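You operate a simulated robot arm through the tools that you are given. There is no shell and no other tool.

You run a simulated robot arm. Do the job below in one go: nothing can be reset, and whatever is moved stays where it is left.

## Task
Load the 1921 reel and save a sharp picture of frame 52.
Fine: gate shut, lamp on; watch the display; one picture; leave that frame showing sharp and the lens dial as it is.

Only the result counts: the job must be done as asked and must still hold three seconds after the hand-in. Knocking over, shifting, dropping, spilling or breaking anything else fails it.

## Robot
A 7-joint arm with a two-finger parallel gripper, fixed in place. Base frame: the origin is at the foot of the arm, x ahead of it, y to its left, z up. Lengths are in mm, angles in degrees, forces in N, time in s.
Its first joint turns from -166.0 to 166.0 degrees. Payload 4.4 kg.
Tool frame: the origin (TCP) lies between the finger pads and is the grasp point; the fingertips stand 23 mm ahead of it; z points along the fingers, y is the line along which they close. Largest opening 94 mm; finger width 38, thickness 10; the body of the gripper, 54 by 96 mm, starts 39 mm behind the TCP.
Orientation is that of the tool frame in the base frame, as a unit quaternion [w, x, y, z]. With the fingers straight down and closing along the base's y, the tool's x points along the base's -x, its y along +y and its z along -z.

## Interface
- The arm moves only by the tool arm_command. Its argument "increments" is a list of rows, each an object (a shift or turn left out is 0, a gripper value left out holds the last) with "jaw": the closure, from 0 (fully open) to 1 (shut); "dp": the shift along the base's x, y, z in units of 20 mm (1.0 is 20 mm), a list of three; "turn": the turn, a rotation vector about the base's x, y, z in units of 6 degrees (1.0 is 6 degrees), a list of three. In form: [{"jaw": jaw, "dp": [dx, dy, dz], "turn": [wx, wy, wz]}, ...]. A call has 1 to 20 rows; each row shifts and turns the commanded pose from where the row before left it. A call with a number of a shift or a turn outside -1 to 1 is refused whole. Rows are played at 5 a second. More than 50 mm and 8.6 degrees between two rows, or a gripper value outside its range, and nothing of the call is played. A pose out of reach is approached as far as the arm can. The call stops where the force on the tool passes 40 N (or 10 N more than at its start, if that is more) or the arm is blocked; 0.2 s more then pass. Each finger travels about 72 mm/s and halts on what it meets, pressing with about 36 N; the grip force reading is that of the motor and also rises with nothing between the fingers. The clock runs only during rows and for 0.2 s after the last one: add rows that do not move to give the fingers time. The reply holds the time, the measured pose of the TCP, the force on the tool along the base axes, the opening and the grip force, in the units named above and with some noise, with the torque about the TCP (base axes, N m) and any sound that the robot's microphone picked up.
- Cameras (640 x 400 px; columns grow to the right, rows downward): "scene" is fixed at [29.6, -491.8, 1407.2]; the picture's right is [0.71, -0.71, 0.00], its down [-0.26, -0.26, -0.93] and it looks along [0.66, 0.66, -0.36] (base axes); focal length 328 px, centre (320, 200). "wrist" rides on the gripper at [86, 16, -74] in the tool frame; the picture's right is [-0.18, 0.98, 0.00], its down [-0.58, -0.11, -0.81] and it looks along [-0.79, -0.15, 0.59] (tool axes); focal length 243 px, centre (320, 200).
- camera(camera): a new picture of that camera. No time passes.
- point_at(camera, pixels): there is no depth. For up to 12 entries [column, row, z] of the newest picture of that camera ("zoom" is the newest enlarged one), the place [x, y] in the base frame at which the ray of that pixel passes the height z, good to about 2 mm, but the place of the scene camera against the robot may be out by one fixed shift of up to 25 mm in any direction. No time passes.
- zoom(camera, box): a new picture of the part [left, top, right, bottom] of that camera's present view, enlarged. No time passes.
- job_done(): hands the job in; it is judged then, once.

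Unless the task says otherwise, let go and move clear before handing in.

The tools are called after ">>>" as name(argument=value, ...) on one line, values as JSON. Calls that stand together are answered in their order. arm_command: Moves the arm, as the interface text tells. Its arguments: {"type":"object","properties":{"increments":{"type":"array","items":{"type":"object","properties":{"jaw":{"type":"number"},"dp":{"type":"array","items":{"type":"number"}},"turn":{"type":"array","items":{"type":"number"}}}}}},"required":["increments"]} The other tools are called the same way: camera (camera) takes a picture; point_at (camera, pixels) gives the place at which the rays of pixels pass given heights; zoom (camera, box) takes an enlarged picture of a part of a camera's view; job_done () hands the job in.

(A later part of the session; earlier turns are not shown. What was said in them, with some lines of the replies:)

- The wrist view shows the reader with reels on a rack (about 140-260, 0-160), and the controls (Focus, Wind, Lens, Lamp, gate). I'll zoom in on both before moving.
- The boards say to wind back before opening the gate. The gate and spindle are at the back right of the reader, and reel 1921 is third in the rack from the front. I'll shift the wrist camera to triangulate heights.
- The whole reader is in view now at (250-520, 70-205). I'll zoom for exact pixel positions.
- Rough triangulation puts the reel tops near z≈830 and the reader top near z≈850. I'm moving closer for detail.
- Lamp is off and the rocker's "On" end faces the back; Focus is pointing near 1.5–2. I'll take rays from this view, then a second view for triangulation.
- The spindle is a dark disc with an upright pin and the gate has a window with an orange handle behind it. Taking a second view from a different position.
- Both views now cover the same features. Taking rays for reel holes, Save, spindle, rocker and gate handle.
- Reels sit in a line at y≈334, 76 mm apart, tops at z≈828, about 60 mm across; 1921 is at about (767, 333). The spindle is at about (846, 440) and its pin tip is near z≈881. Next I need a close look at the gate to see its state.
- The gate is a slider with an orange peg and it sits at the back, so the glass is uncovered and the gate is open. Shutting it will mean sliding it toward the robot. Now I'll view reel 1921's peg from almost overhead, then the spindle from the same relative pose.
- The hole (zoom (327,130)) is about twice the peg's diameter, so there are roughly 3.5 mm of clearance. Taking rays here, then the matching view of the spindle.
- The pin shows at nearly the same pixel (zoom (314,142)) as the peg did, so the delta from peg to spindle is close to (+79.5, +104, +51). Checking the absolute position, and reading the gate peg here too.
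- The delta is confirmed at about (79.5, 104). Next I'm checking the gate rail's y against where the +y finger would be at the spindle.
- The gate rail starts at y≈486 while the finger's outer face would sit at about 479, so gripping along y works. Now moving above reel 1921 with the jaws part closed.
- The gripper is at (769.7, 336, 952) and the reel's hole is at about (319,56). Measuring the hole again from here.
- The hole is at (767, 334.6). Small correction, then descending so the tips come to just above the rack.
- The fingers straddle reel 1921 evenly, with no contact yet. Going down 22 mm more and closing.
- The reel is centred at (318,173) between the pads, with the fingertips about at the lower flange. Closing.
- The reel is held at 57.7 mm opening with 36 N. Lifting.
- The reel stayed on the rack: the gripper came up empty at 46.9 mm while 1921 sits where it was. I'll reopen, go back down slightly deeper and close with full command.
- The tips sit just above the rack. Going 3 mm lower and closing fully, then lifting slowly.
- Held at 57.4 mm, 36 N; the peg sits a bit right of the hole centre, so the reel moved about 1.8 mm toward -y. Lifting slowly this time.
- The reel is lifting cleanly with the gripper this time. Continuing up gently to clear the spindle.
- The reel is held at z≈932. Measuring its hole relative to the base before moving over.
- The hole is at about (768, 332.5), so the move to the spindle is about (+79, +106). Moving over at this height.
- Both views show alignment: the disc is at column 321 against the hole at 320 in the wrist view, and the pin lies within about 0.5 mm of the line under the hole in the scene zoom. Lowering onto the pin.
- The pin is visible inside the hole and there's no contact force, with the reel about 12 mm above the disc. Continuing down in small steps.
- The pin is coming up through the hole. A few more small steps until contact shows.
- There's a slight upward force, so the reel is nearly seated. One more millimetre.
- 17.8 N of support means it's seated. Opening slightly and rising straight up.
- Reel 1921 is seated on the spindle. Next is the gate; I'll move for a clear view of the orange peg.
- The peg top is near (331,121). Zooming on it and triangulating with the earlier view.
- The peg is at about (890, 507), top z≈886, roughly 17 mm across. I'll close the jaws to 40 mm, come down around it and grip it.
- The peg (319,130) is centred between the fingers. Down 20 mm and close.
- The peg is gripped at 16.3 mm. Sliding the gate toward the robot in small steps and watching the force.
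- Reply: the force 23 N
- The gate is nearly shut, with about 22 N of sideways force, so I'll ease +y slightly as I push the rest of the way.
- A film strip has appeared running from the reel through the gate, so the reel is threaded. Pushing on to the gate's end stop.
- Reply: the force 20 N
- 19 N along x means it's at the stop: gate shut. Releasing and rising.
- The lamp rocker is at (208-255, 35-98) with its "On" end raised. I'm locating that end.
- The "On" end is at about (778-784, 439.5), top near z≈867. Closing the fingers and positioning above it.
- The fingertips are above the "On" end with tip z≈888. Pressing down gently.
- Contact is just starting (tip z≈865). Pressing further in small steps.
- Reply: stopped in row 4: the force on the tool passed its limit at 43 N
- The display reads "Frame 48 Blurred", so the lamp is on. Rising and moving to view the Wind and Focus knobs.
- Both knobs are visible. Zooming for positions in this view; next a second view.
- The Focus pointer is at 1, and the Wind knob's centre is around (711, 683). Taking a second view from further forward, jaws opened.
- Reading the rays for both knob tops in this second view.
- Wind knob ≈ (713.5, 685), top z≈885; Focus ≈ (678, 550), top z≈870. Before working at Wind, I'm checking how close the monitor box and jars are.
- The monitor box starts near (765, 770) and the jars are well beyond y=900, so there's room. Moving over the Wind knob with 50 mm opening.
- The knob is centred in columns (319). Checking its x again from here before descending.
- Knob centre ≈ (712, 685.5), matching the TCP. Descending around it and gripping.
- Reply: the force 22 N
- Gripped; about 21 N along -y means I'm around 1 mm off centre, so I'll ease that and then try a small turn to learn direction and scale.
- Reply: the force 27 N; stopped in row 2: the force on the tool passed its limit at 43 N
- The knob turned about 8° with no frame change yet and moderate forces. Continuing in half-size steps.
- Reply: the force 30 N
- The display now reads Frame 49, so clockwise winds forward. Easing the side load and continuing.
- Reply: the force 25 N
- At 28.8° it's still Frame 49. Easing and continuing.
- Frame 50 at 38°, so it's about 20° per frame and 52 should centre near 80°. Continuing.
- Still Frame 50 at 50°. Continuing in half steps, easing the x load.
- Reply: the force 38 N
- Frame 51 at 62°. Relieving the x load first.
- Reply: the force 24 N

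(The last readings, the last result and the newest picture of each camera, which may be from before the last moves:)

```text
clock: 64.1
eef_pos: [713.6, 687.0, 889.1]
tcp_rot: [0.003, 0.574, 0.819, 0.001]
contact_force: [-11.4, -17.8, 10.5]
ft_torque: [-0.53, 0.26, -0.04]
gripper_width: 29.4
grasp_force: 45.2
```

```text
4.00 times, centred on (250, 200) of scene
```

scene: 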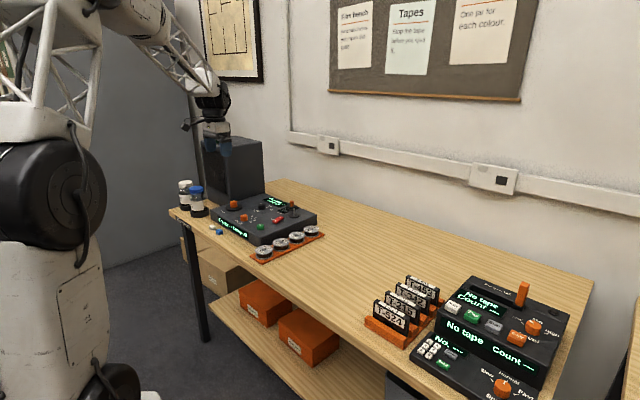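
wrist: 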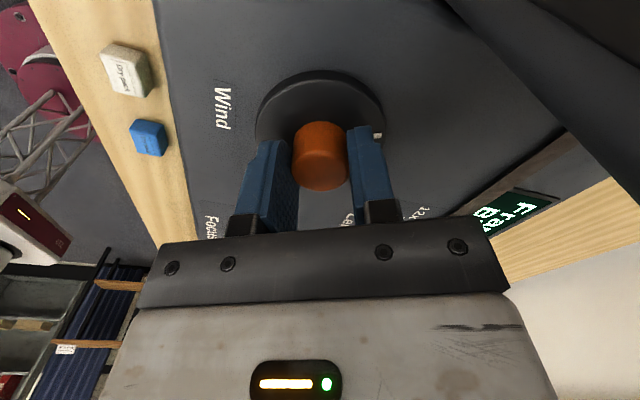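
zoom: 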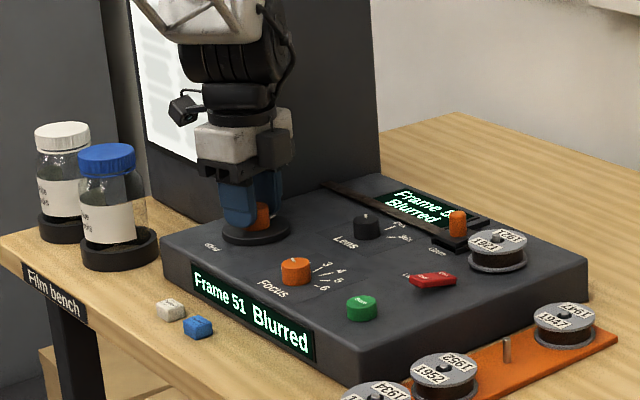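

Still 51 at 70°. Continuing.

>>> arm_command(increments=[{"dp": [-0.02, -0.03, 0.01]}, {"turn": [0, 0, -0.5]}, {"turn": [0, 0, -0.5]}, {}])

>>> zoom(camera="scene", box=[190, 150, 310, 250])

```text
clock: 65.1
eef_pos: [714.0, 687.2, 888.2]
tcp_rot: [0.003, 0.618, 0.786, 0.0]
contact_force: [-0.1, -3.5, 7.1]
ft_torque: [-0.05, 0.02, -0.01]
gripper_width: 29.0
grasp_force: 44.7
```

```text
4.00 times, centred on (250, 200) of scene
```

zoom: 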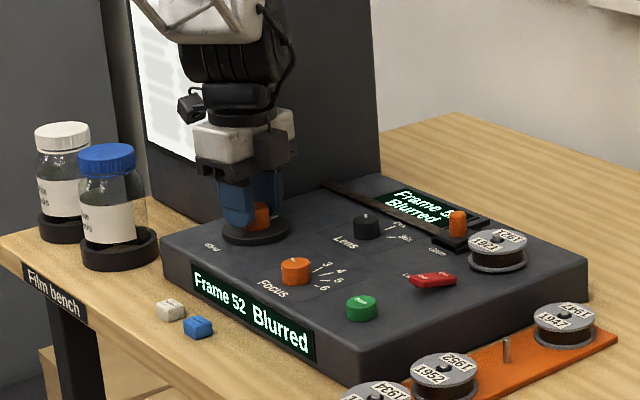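

Frame 52. I'll turn 4-5° more to sit in the middle of the frame's range and check.

>>> arm_command(increments=[{"turn": [0, 0, -0.4]}, {"turn": [0, 0, -0.4]}, {}])

>>> zoom(camera="scene", box=[190, 150, 310, 250])

```text
clock: 65.9
eef_pos: [715.1, 686.3, 888.2]
tcp_rot: [0.002, 0.649, 0.76, 0.0]
contact_force: [10.9, 19.5, 1.8]
ft_torque: [0.56, -0.28, 0.04]
gripper_width: 29.2
grasp_force: 45.3
```

```text
4.00 times, centred on (250, 200) of scene
```

zoom: 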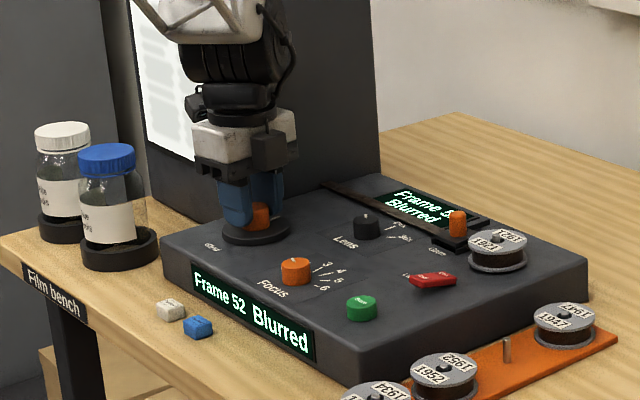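

Frame 52 shows. Easing the side load, opening and rising straight up.

>>> arm_command(increments=[{"dp": [0.02, 0.035, 0]}, {"jaw": 0.5}, {}, {"dp": [0, 0, 0.5]}, {"dp": [0, 0, 1]}, {"dp": [0, 0, 1]}, {}])

>>> zoom(camera="scene", box=[190, 150, 310, 250])

>>> camera(camera="wrist")

```text
clock: 67.5
eef_pos: [713.8, 687.8, 938.5]
tcp_rot: [0.003, 0.649, 0.761, -0.001]
contact_force: [-0.2, 0.5, 0.2]
ft_torque: [0.01, -0.02, -0.04]
gripper_width: 46.9
grasp_force: 0.1
```

```text
4.00 times, centred on (250, 200) of scene
```

zoom: 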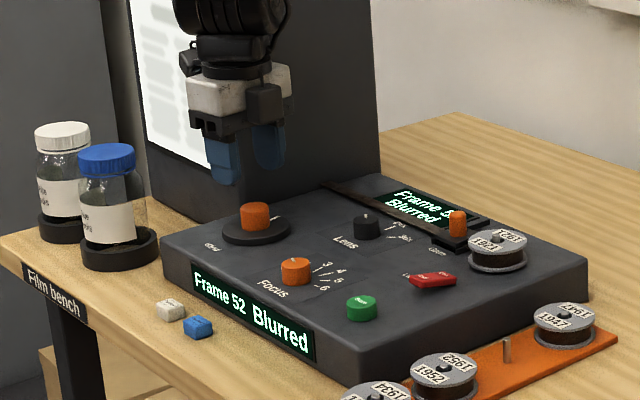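

```text
taken
```

wrist: 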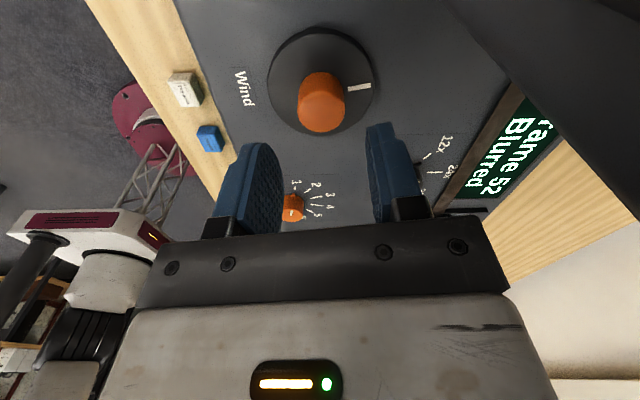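

Still Frame 52. Now moving to the Focus knob while turning the wrist back to its original heading.

>>> arm_command(increments=[{"dp": [-0.128, -0.492, 0], "turn": [0, 0, 0.964]}, {"dp": [-0.128, -0.492, 0], "turn": [0, 0, 0.964]}, {"dp": [-0.128, -0.492, 0], "turn": [0, 0, 0.964]}, {"dp": [-0.128, -0.492, 0], "turn": [0, 0, 0.964]}, {"dp": [-0.128, -0.492, 0], "turn": [0, 0, 0.964]}, {"dp": [-0.128, -0.492, 0], "turn": [0, 0, 0.964]}, {"dp": [-0.128, -0.492, 0], "turn": [0, 0, 0.964]}, {"dp": [-0.128, -0.492, 0], "turn": [0, 0, 0.964]}, {"dp": [-0.128, -0.492, 0], "turn": [0, 0, 0.964]}, {"dp": [-0.128, -0.492, 0], "turn": [0, 0, 0.964]}, {"dp": [-0.128, -0.492, 0], "turn": [0, 0, 0.964]}, {"dp": [-0.128, -0.492, 0], "turn": [0, 0, 0.964]}, {"dp": [-0.128, -0.492, 0], "turn": [0, 0, 0.964]}, {"dp": [-0.128, -0.492, 0], "turn": [0, 0, 0.964]}, {}, {}])

>>> camera(camera="wrist")

>>> zoom(camera="wrist", box=[240, 40, 400, 160])

```text
clock: 70.9
eef_pos: [678.1, 549.8, 938.9]
tcp_rot: [0.003, 0.0, 1.0, 0.002]
contact_force: [-0.9, -0.1, 0.2]
ft_torque: [0.03, 0.01, 0.0]
gripper_width: 47.0
grasp_force: 0.0
```

```text
taken
```

wrist: 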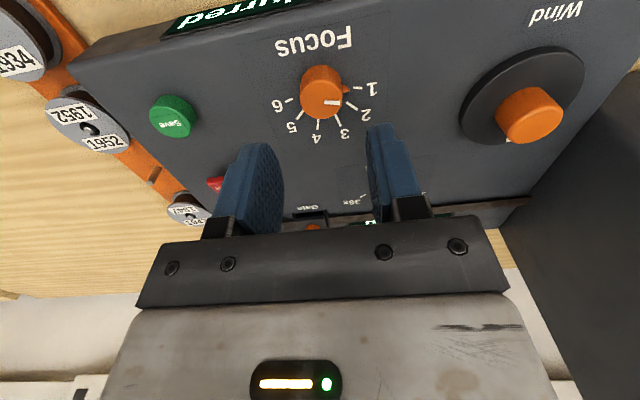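

```text
3.33 times, centred on (320, 100) of wrist
```

zoom: 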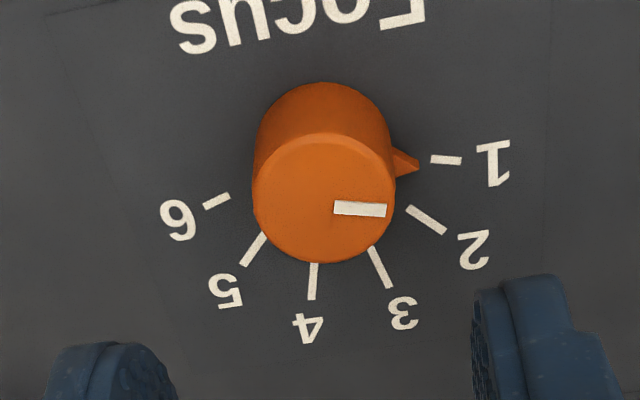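

The Focus pointer is at 1 and the knob is centred in the columns. Verifying its position.

>>> point_at(camera="wrist", pixels=[[320.9, 99.4, 865], [320.9, 99.4, 868], [320.9, 99.4, 871], [320.5, 84, 851]])

>>> zoom(camera="scene", box=[220, 170, 280, 220])

```text
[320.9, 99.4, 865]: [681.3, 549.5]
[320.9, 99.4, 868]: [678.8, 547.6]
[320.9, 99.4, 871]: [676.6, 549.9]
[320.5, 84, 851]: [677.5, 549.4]
```

```text
8.00 times, centred on (250, 195) of scene
```

zoom: 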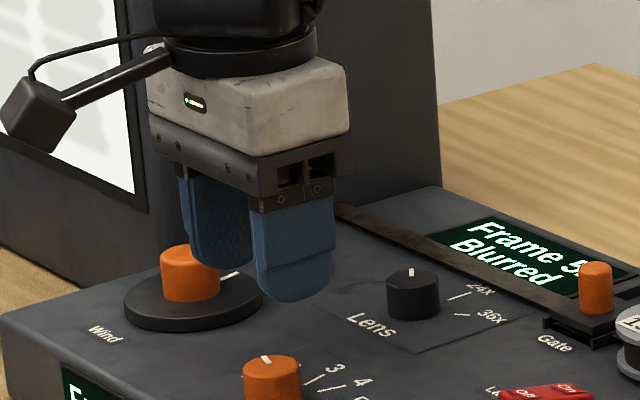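

Centre ≈ (678, 549). The pointer nub is on the +y side, so I'll turn the gripper about 84° counter-clockwise first: the fingers then avoid it and the clockwise range is available.

>>> arm_command(increments=[{"turn": [0, 0, 1]}, {"turn": [0, 0, 1]}, {"turn": [0, 0, 1]}, {"turn": [0, 0, 1]}, {"turn": [0, 0, 1]}, {"turn": [0, 0, 1]}, {"turn": [0, 0, 1]}, {"turn": [0, 0, 1]}, {"turn": [0, 0, 1]}, {"turn": [0, 0, 1]}, {"turn": [0, 0, 1]}, {"turn": [0, 0, 1]}, {"turn": [0, 0, 1]}, {"turn": [0, 0, 1]}, {}, {}])

>>> camera(camera="wrist")

>>> zoom(camera="scene", box=[220, 170, 300, 240])

```text
clock: 74.3
eef_pos: [678.0, 550.0, 938.3]
tcp_rot: [0.0, -0.669, 0.743, 0.003]
contact_force: [-0.2, 0.3, 0.1]
ft_torque: [0.02, -0.01, 0.0]
gripper_width: 47.1
grasp_force: 0.1
```

```text
taken
```

wrist: 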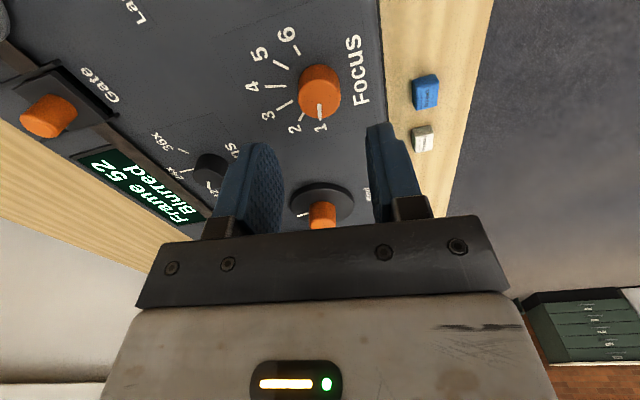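

```text
5.71 times, centred on (260, 205) of scene
```

zoom: 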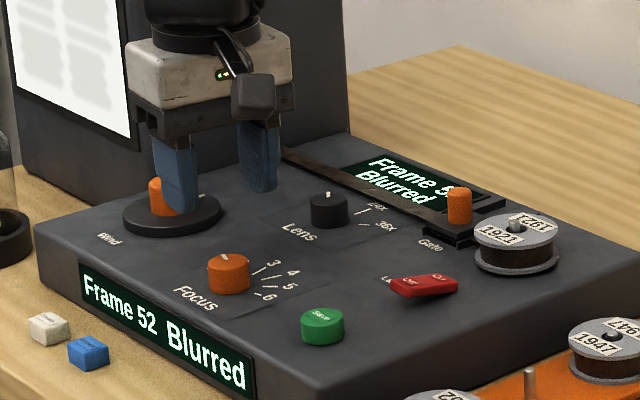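

The knob is centred (320, 93) and the nub lies between the fingers' directions. Descending to tip z≈858 and gripping.

>>> arm_command(increments=[{"dp": [0, -0.03, -1]}, {"dp": [0, 0, -1]}, {"dp": [0, 0, -0.5]}, {"dp": [0, 0, -0.35]}, {}, {"jaw": 0.9}, {}, {}])

>>> camera(camera="wrist")

>>> zoom(camera="scene", box=[200, 170, 280, 250])

```text
clock: 76.1
eef_pos: [677.4, 549.3, 882.2]
tcp_rot: [0.001, -0.669, 0.743, 0.003]
contact_force: [-10.1, -0.9, 3.7]
ft_torque: [0.01, 0.26, 0.01]
gripper_width: 27.3
grasp_force: 45.1
```

```text
taken
```

wrist: 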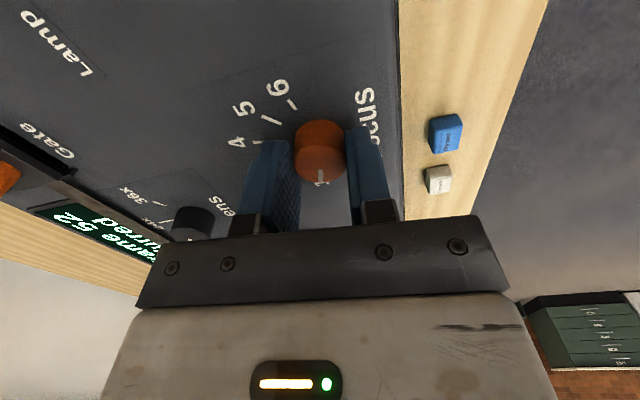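

```text
5.00 times, centred on (240, 210) of scene
```

zoom: 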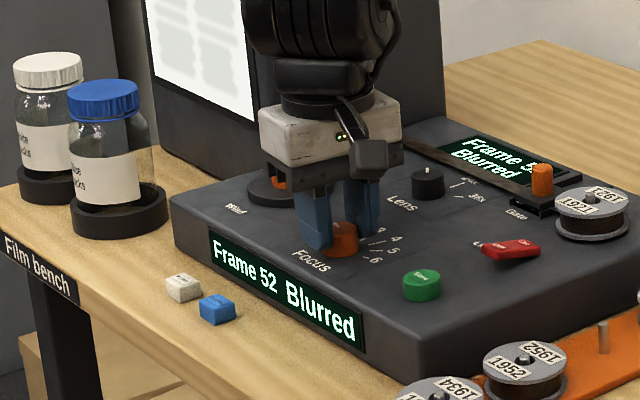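

The Focus knob is gripped at 27.3 mm with low load. Turning clockwise in half-steps and watching the display.

>>> arm_command(increments=[{"dp": [-0.02, 0, 0], "turn": [0, 0, -0.5]}, {"turn": [0, 0, -0.5]}, {"turn": [0, 0, -0.5]}, {"turn": [0, 0, -0.5]}, {}])

>>> zoom(camera="scene", box=[200, 170, 280, 250])

```text
clock: 77.3
eef_pos: [677.2, 551.1, 881.9]
tcp_rot: [0.001, -0.587, 0.81, 0.003]
contact_force: [-0.5, 16.3, -7.2]
ft_torque: [0.67, -0.2, 0.02]
gripper_width: 27.1
grasp_force: 44.5
```

```text
5.00 times, centred on (240, 210) of scene
```

zoom: 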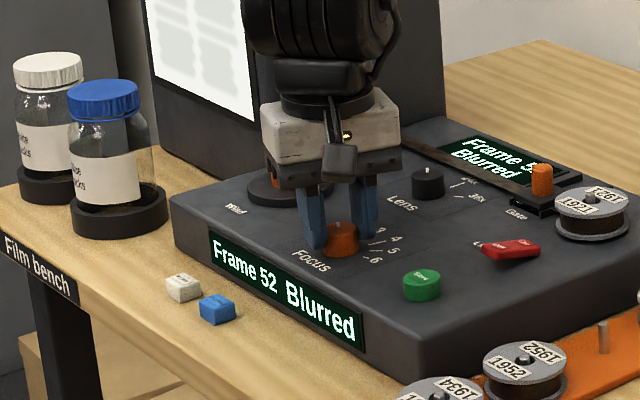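

Turned about 12°, still Blurred. Easing the y load and continuing.

>>> arm_command(increments=[{"dp": [0, 0.03, 0], "turn": [0, 0, -0.5]}, {"turn": [0, 0, -0.5]}, {"turn": [0, 0, -0.5]}, {}])

>>> zoom(camera="scene", box=[200, 170, 280, 250])

```text
clock: 78.3
eef_pos: [676.8, 549.9, 880.9]
tcp_rot: [0.002, -0.521, 0.853, 0.004]
contact_force: [2.0, 4.8, -2.4]
ft_torque: [-0.12, 0.01, 0.01]
gripper_width: 27.4
grasp_force: 44.9
```

```text
5.00 times, centred on (240, 210) of scene
```

zoom: 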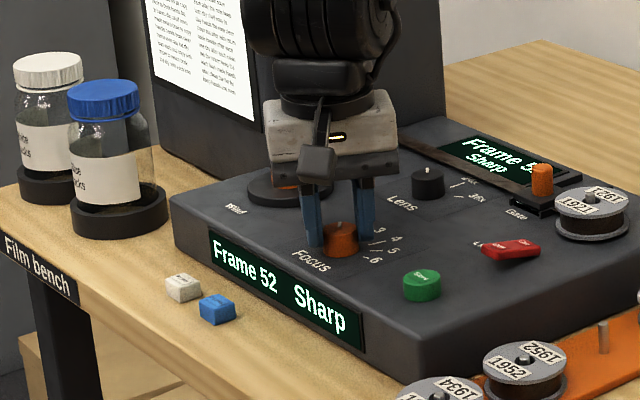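

Now "Frame 52 Sharp", and the screen shows crisp text. Going 3° further to be off the edge of the sharp band.

>>> arm_command(increments=[{"turn": [0, 0, -0.5]}, {}])

>>> zoom(camera="scene", box=[200, 130, 300, 250])

```text
clock: 78.9
eef_pos: [676.8, 549.6, 881.8]
tcp_rot: [0.001, -0.501, 0.866, 0.003]
contact_force: [9.5, 7.7, -6.6]
ft_torque: [0.17, -0.35, -0.03]
gripper_width: 26.9
grasp_force: 45.1
```

```text
3.33 times, centred on (250, 190) of scene
```

zoom: 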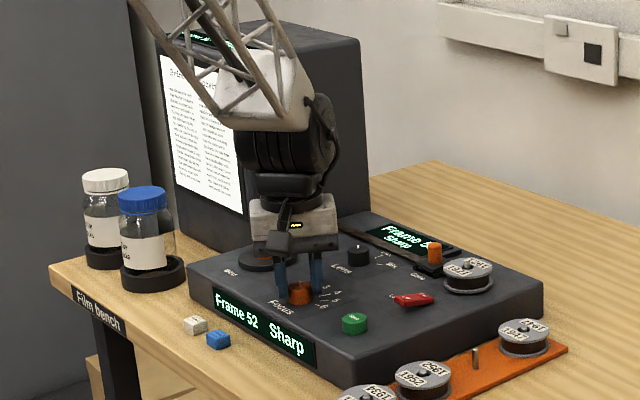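

Still sharp. Easing the load, releasing and rising.

>>> arm_command(increments=[{"dp": [0.015, 0.012, 0]}, {"jaw": 0.52}, {}, {"dp": [0, 0, 0.5]}, {"dp": [0, 0, 1]}, {"dp": [0, 0, 1]}, {"dp": [0, 0, 0.5]}, {}])

>>> zoom(camera="scene", box=[200, 130, 300, 250])

>>> camera(camera="wrist")

```text
clock: 80.7
eef_pos: [679.1, 551.1, 940.1]
tcp_rot: [0.002, -0.5, 0.866, 0.003]
contact_force: [0.7, -0.7, 0.7]
ft_torque: [-0.01, 0.0, 0.0]
gripper_width: 44.8
grasp_force: 0.1
```

```text
3.33 times, centred on (250, 190) of scene
```

zoom: 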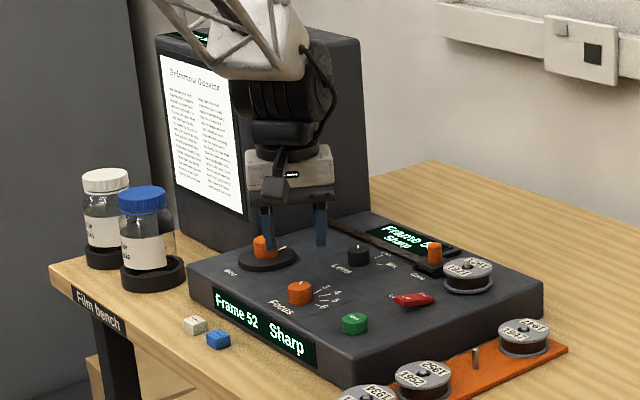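

```text
taken
```

wrist: 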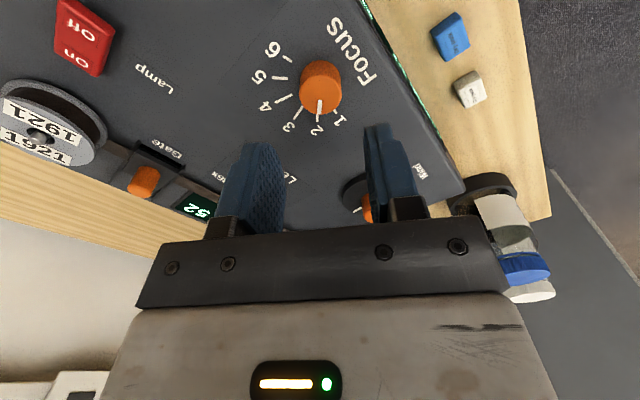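

Still "Frame 52 Sharp" after release, with the pointer at 2. Moving to the Save button, fingers closed, turning back to the original heading.

>>> arm_command(increments=[{"jaw": 1.0, "dp": [0, -0.55, 0], "turn": [0, 0, -1]}, {"dp": [0, -0.55, 0], "turn": [0, 0, -1]}, {"dp": [0, -0.55, 0], "turn": [0, 0, -1]}, {"dp": [0, -0.55, 0], "turn": [0, 0, -1]}, {"dp": [0, -0.55, 0], "turn": [0, 0, -1]}, {"dp": [0, -0.55, 0], "turn": [0, 0, -1]}, {"dp": [0, -0.55, 0], "turn": [0, 0, -1]}, {"dp": [0, -0.55, 0], "turn": [0, 0, -1]}, {"dp": [0, -0.55, 0], "turn": [0, 0, -1]}, {"dp": [0, -0.55, 0], "turn": [0, 0, -1]}, {}, {}])

>>> camera(camera="wrist")

>>> zoom(camera="wrist", box=[260, 40, 380, 140])

>>> zoom(camera="scene", box=[200, 180, 320, 260])

```text
clock: 83.3
eef_pos: [678.0, 439.3, 942.2]
tcp_rot: [0.002, 0.001, 1.0, 0.001]
contact_force: [0.6, 0.0, -0.8]
ft_torque: [0.03, -0.03, 0.02]
gripper_width: 0.0
grasp_force: 35.8
```

```text
taken
```

wrist: 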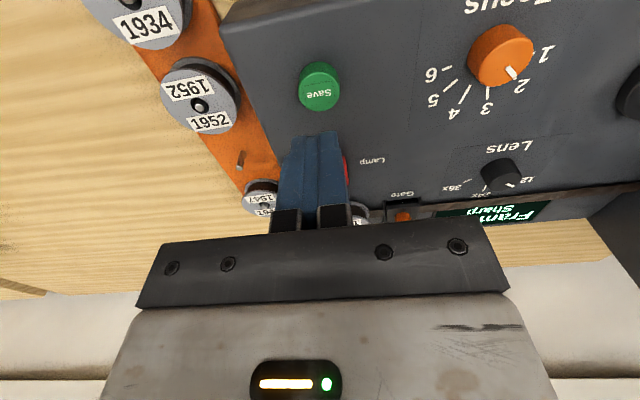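

```text
4.00 times, centred on (320, 90) of wrist
```

zoom: 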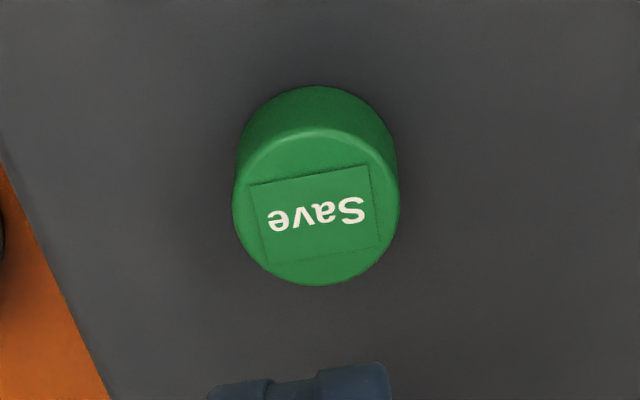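

```text
5.00 times, centred on (260, 220) of scene
```

zoom: 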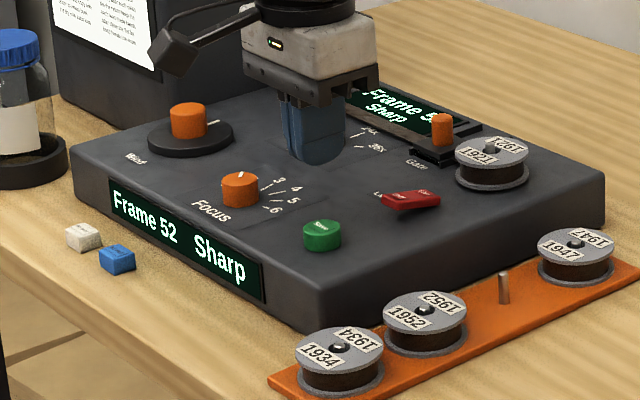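

The Save button top is at zoom (317,210). Confirming its location.

>>> point_at(camera="wrist", pixels=[[319.25, 92.5, 858], [319.25, 92.5, 862], [319.25, 92.5, 866]])

>>> zoom(camera="wrist", box=[440, 120, 560, 220])

```text
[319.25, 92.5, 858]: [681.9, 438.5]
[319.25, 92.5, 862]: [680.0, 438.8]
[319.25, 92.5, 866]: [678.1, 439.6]
```

```text
4.00 times, centred on (500, 170) of wrist
```

zoom: 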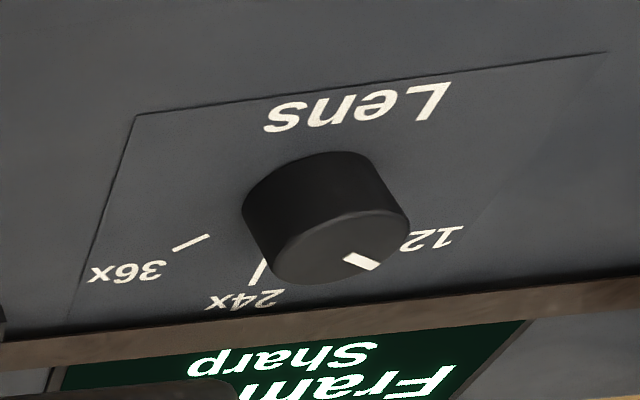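

The button is at (680.5, 439), right under the fingers, and the lens dial is unchanged at 12x. Approaching.

>>> arm_command(increments=[{"dp": [0.1, 0, -1]}, {"dp": [0, 0, -1]}, {"dp": [0, 0, -0.5]}, {"dp": [0, 0, -0.15]}, {}])

>>> zoom(camera="scene", box=[200, 180, 320, 260])

```text
clock: 84.5
eef_pos: [680.1, 441.1, 888.5]
tcp_rot: [0.002, 0.0, 1.0, 0.002]
contact_force: [-0.5, 0.2, 0.5]
ft_torque: [0.01, -0.01, 0.02]
gripper_width: 0.0
grasp_force: 36.1
```

```text
5.00 times, centred on (260, 220) of scene
```

zoom: 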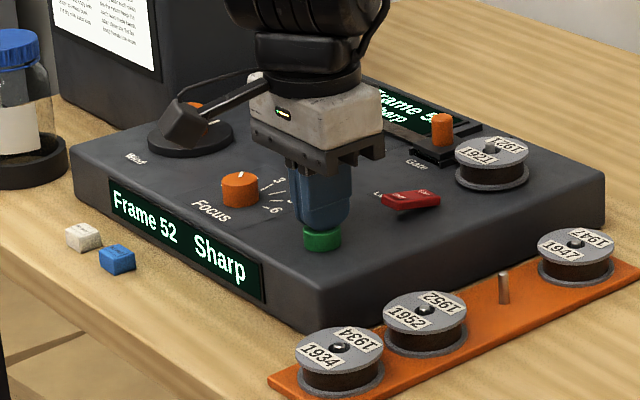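

The tip is just above the button. Pressing slowly in 2 mm steps.

>>> arm_command(increments=[{"dp": [0, 0, -0.1]}, {"dp": [0, 0, -0.1]}, {"dp": [0, 0, -0.1]}])

>>> zoom(camera="scene", box=[200, 180, 320, 260])

```text
clock: 85.3
eef_pos: [679.9, 440.7, 882.9]
tcp_rot: [0.002, 0.0, 1.0, 0.001]
contact_force: [-0.2, 2.7, 2.5]
ft_torque: [0.05, 0.04, -0.05]
gripper_width: 0.1
grasp_force: 35.9
heard: click
```

```text
5.00 times, centred on (260, 220) of scene
```

zoom: 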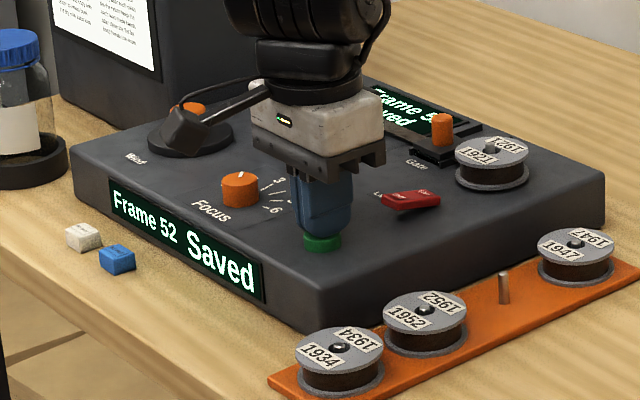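

A click was heard and the display reads "Frame 52 Saved": one picture taken. Lifting straight up and clear.

>>> arm_command(increments=[{"dp": [0, 0, 0.5]}, {"dp": [0, 0, 1]}, {"dp": [0, 0, 1]}, {"dp": [0, 0, 1]}, {"dp": [0, 0, 1]}, {"dp": [-1, 0, 1]}, {"dp": [-1, 0, 1]}, {"dp": [-1, 0, 1]}, {}, {}, {}, {}, {}, {}])

>>> zoom(camera="scene", box=[180, 130, 330, 270])

>>> camera(camera="scene")

>>> camera(camera="wrist")

```text
clock: 88.3
eef_pos: [618.9, 440.4, 1032.9]
tcp_rot: [0.002, 0.0, 1.0, 0.002]
contact_force: [0.4, 0.5, -0.8]
ft_torque: [0.0, 0.02, -0.02]
gripper_width: 0.2
grasp_force: 36.1
```

```text
2.86 times, centred on (255, 200) of scene
```

zoom: 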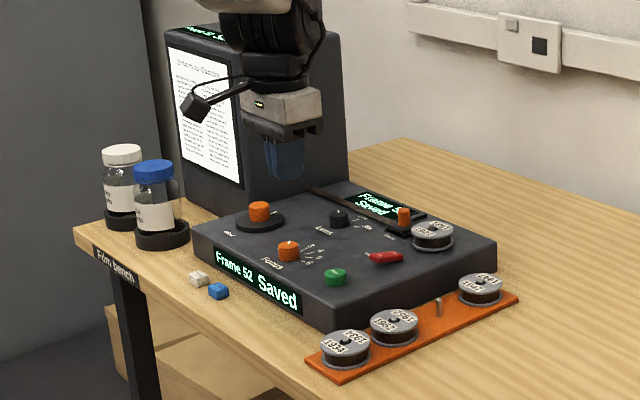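

```text
taken
```

scene: 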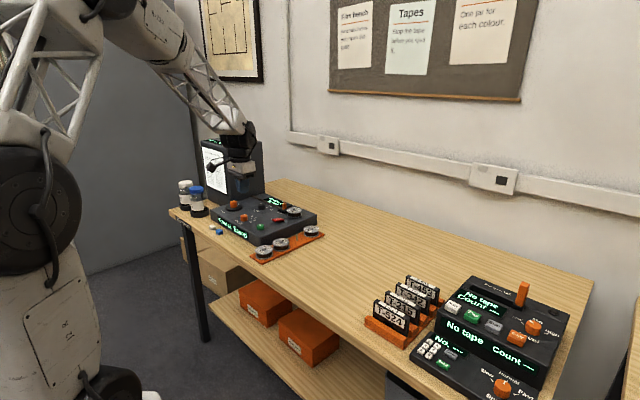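

```text
taken
```

wrist: 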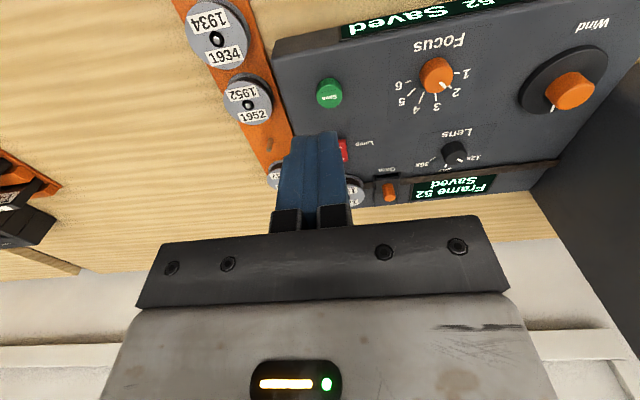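

Both displays read "Frame 52 Saved" and the screen shows the page sharp. The gate is shut, the lamp is on, the lens is still at 12x and the arm is clear, so I'm handing in.

>>> job_done()

```text
The job is handed in.
```

The 1921 reel is loaded, and one sharp picture of frame 52 is saved. I heard the Save button click once, and both displays now read "Frame 52 Saved".

- **Left as asked:** the gate is shut, the lamp is on, and frame 52 is showing sharp on the screen. The lens dial is still at 12x, where it started.
- **Focus:** I turned the focus dial from 1 to 2 to get the frame sharp.
- **One slip:** the first try at lifting the reel came up empty, and it stayed in place on its peg. The second try worked.
- **Nothing else disturbed:** the other reels, the jars and the small blocks look unmoved in the final pictures. The arm is clear of the reader.
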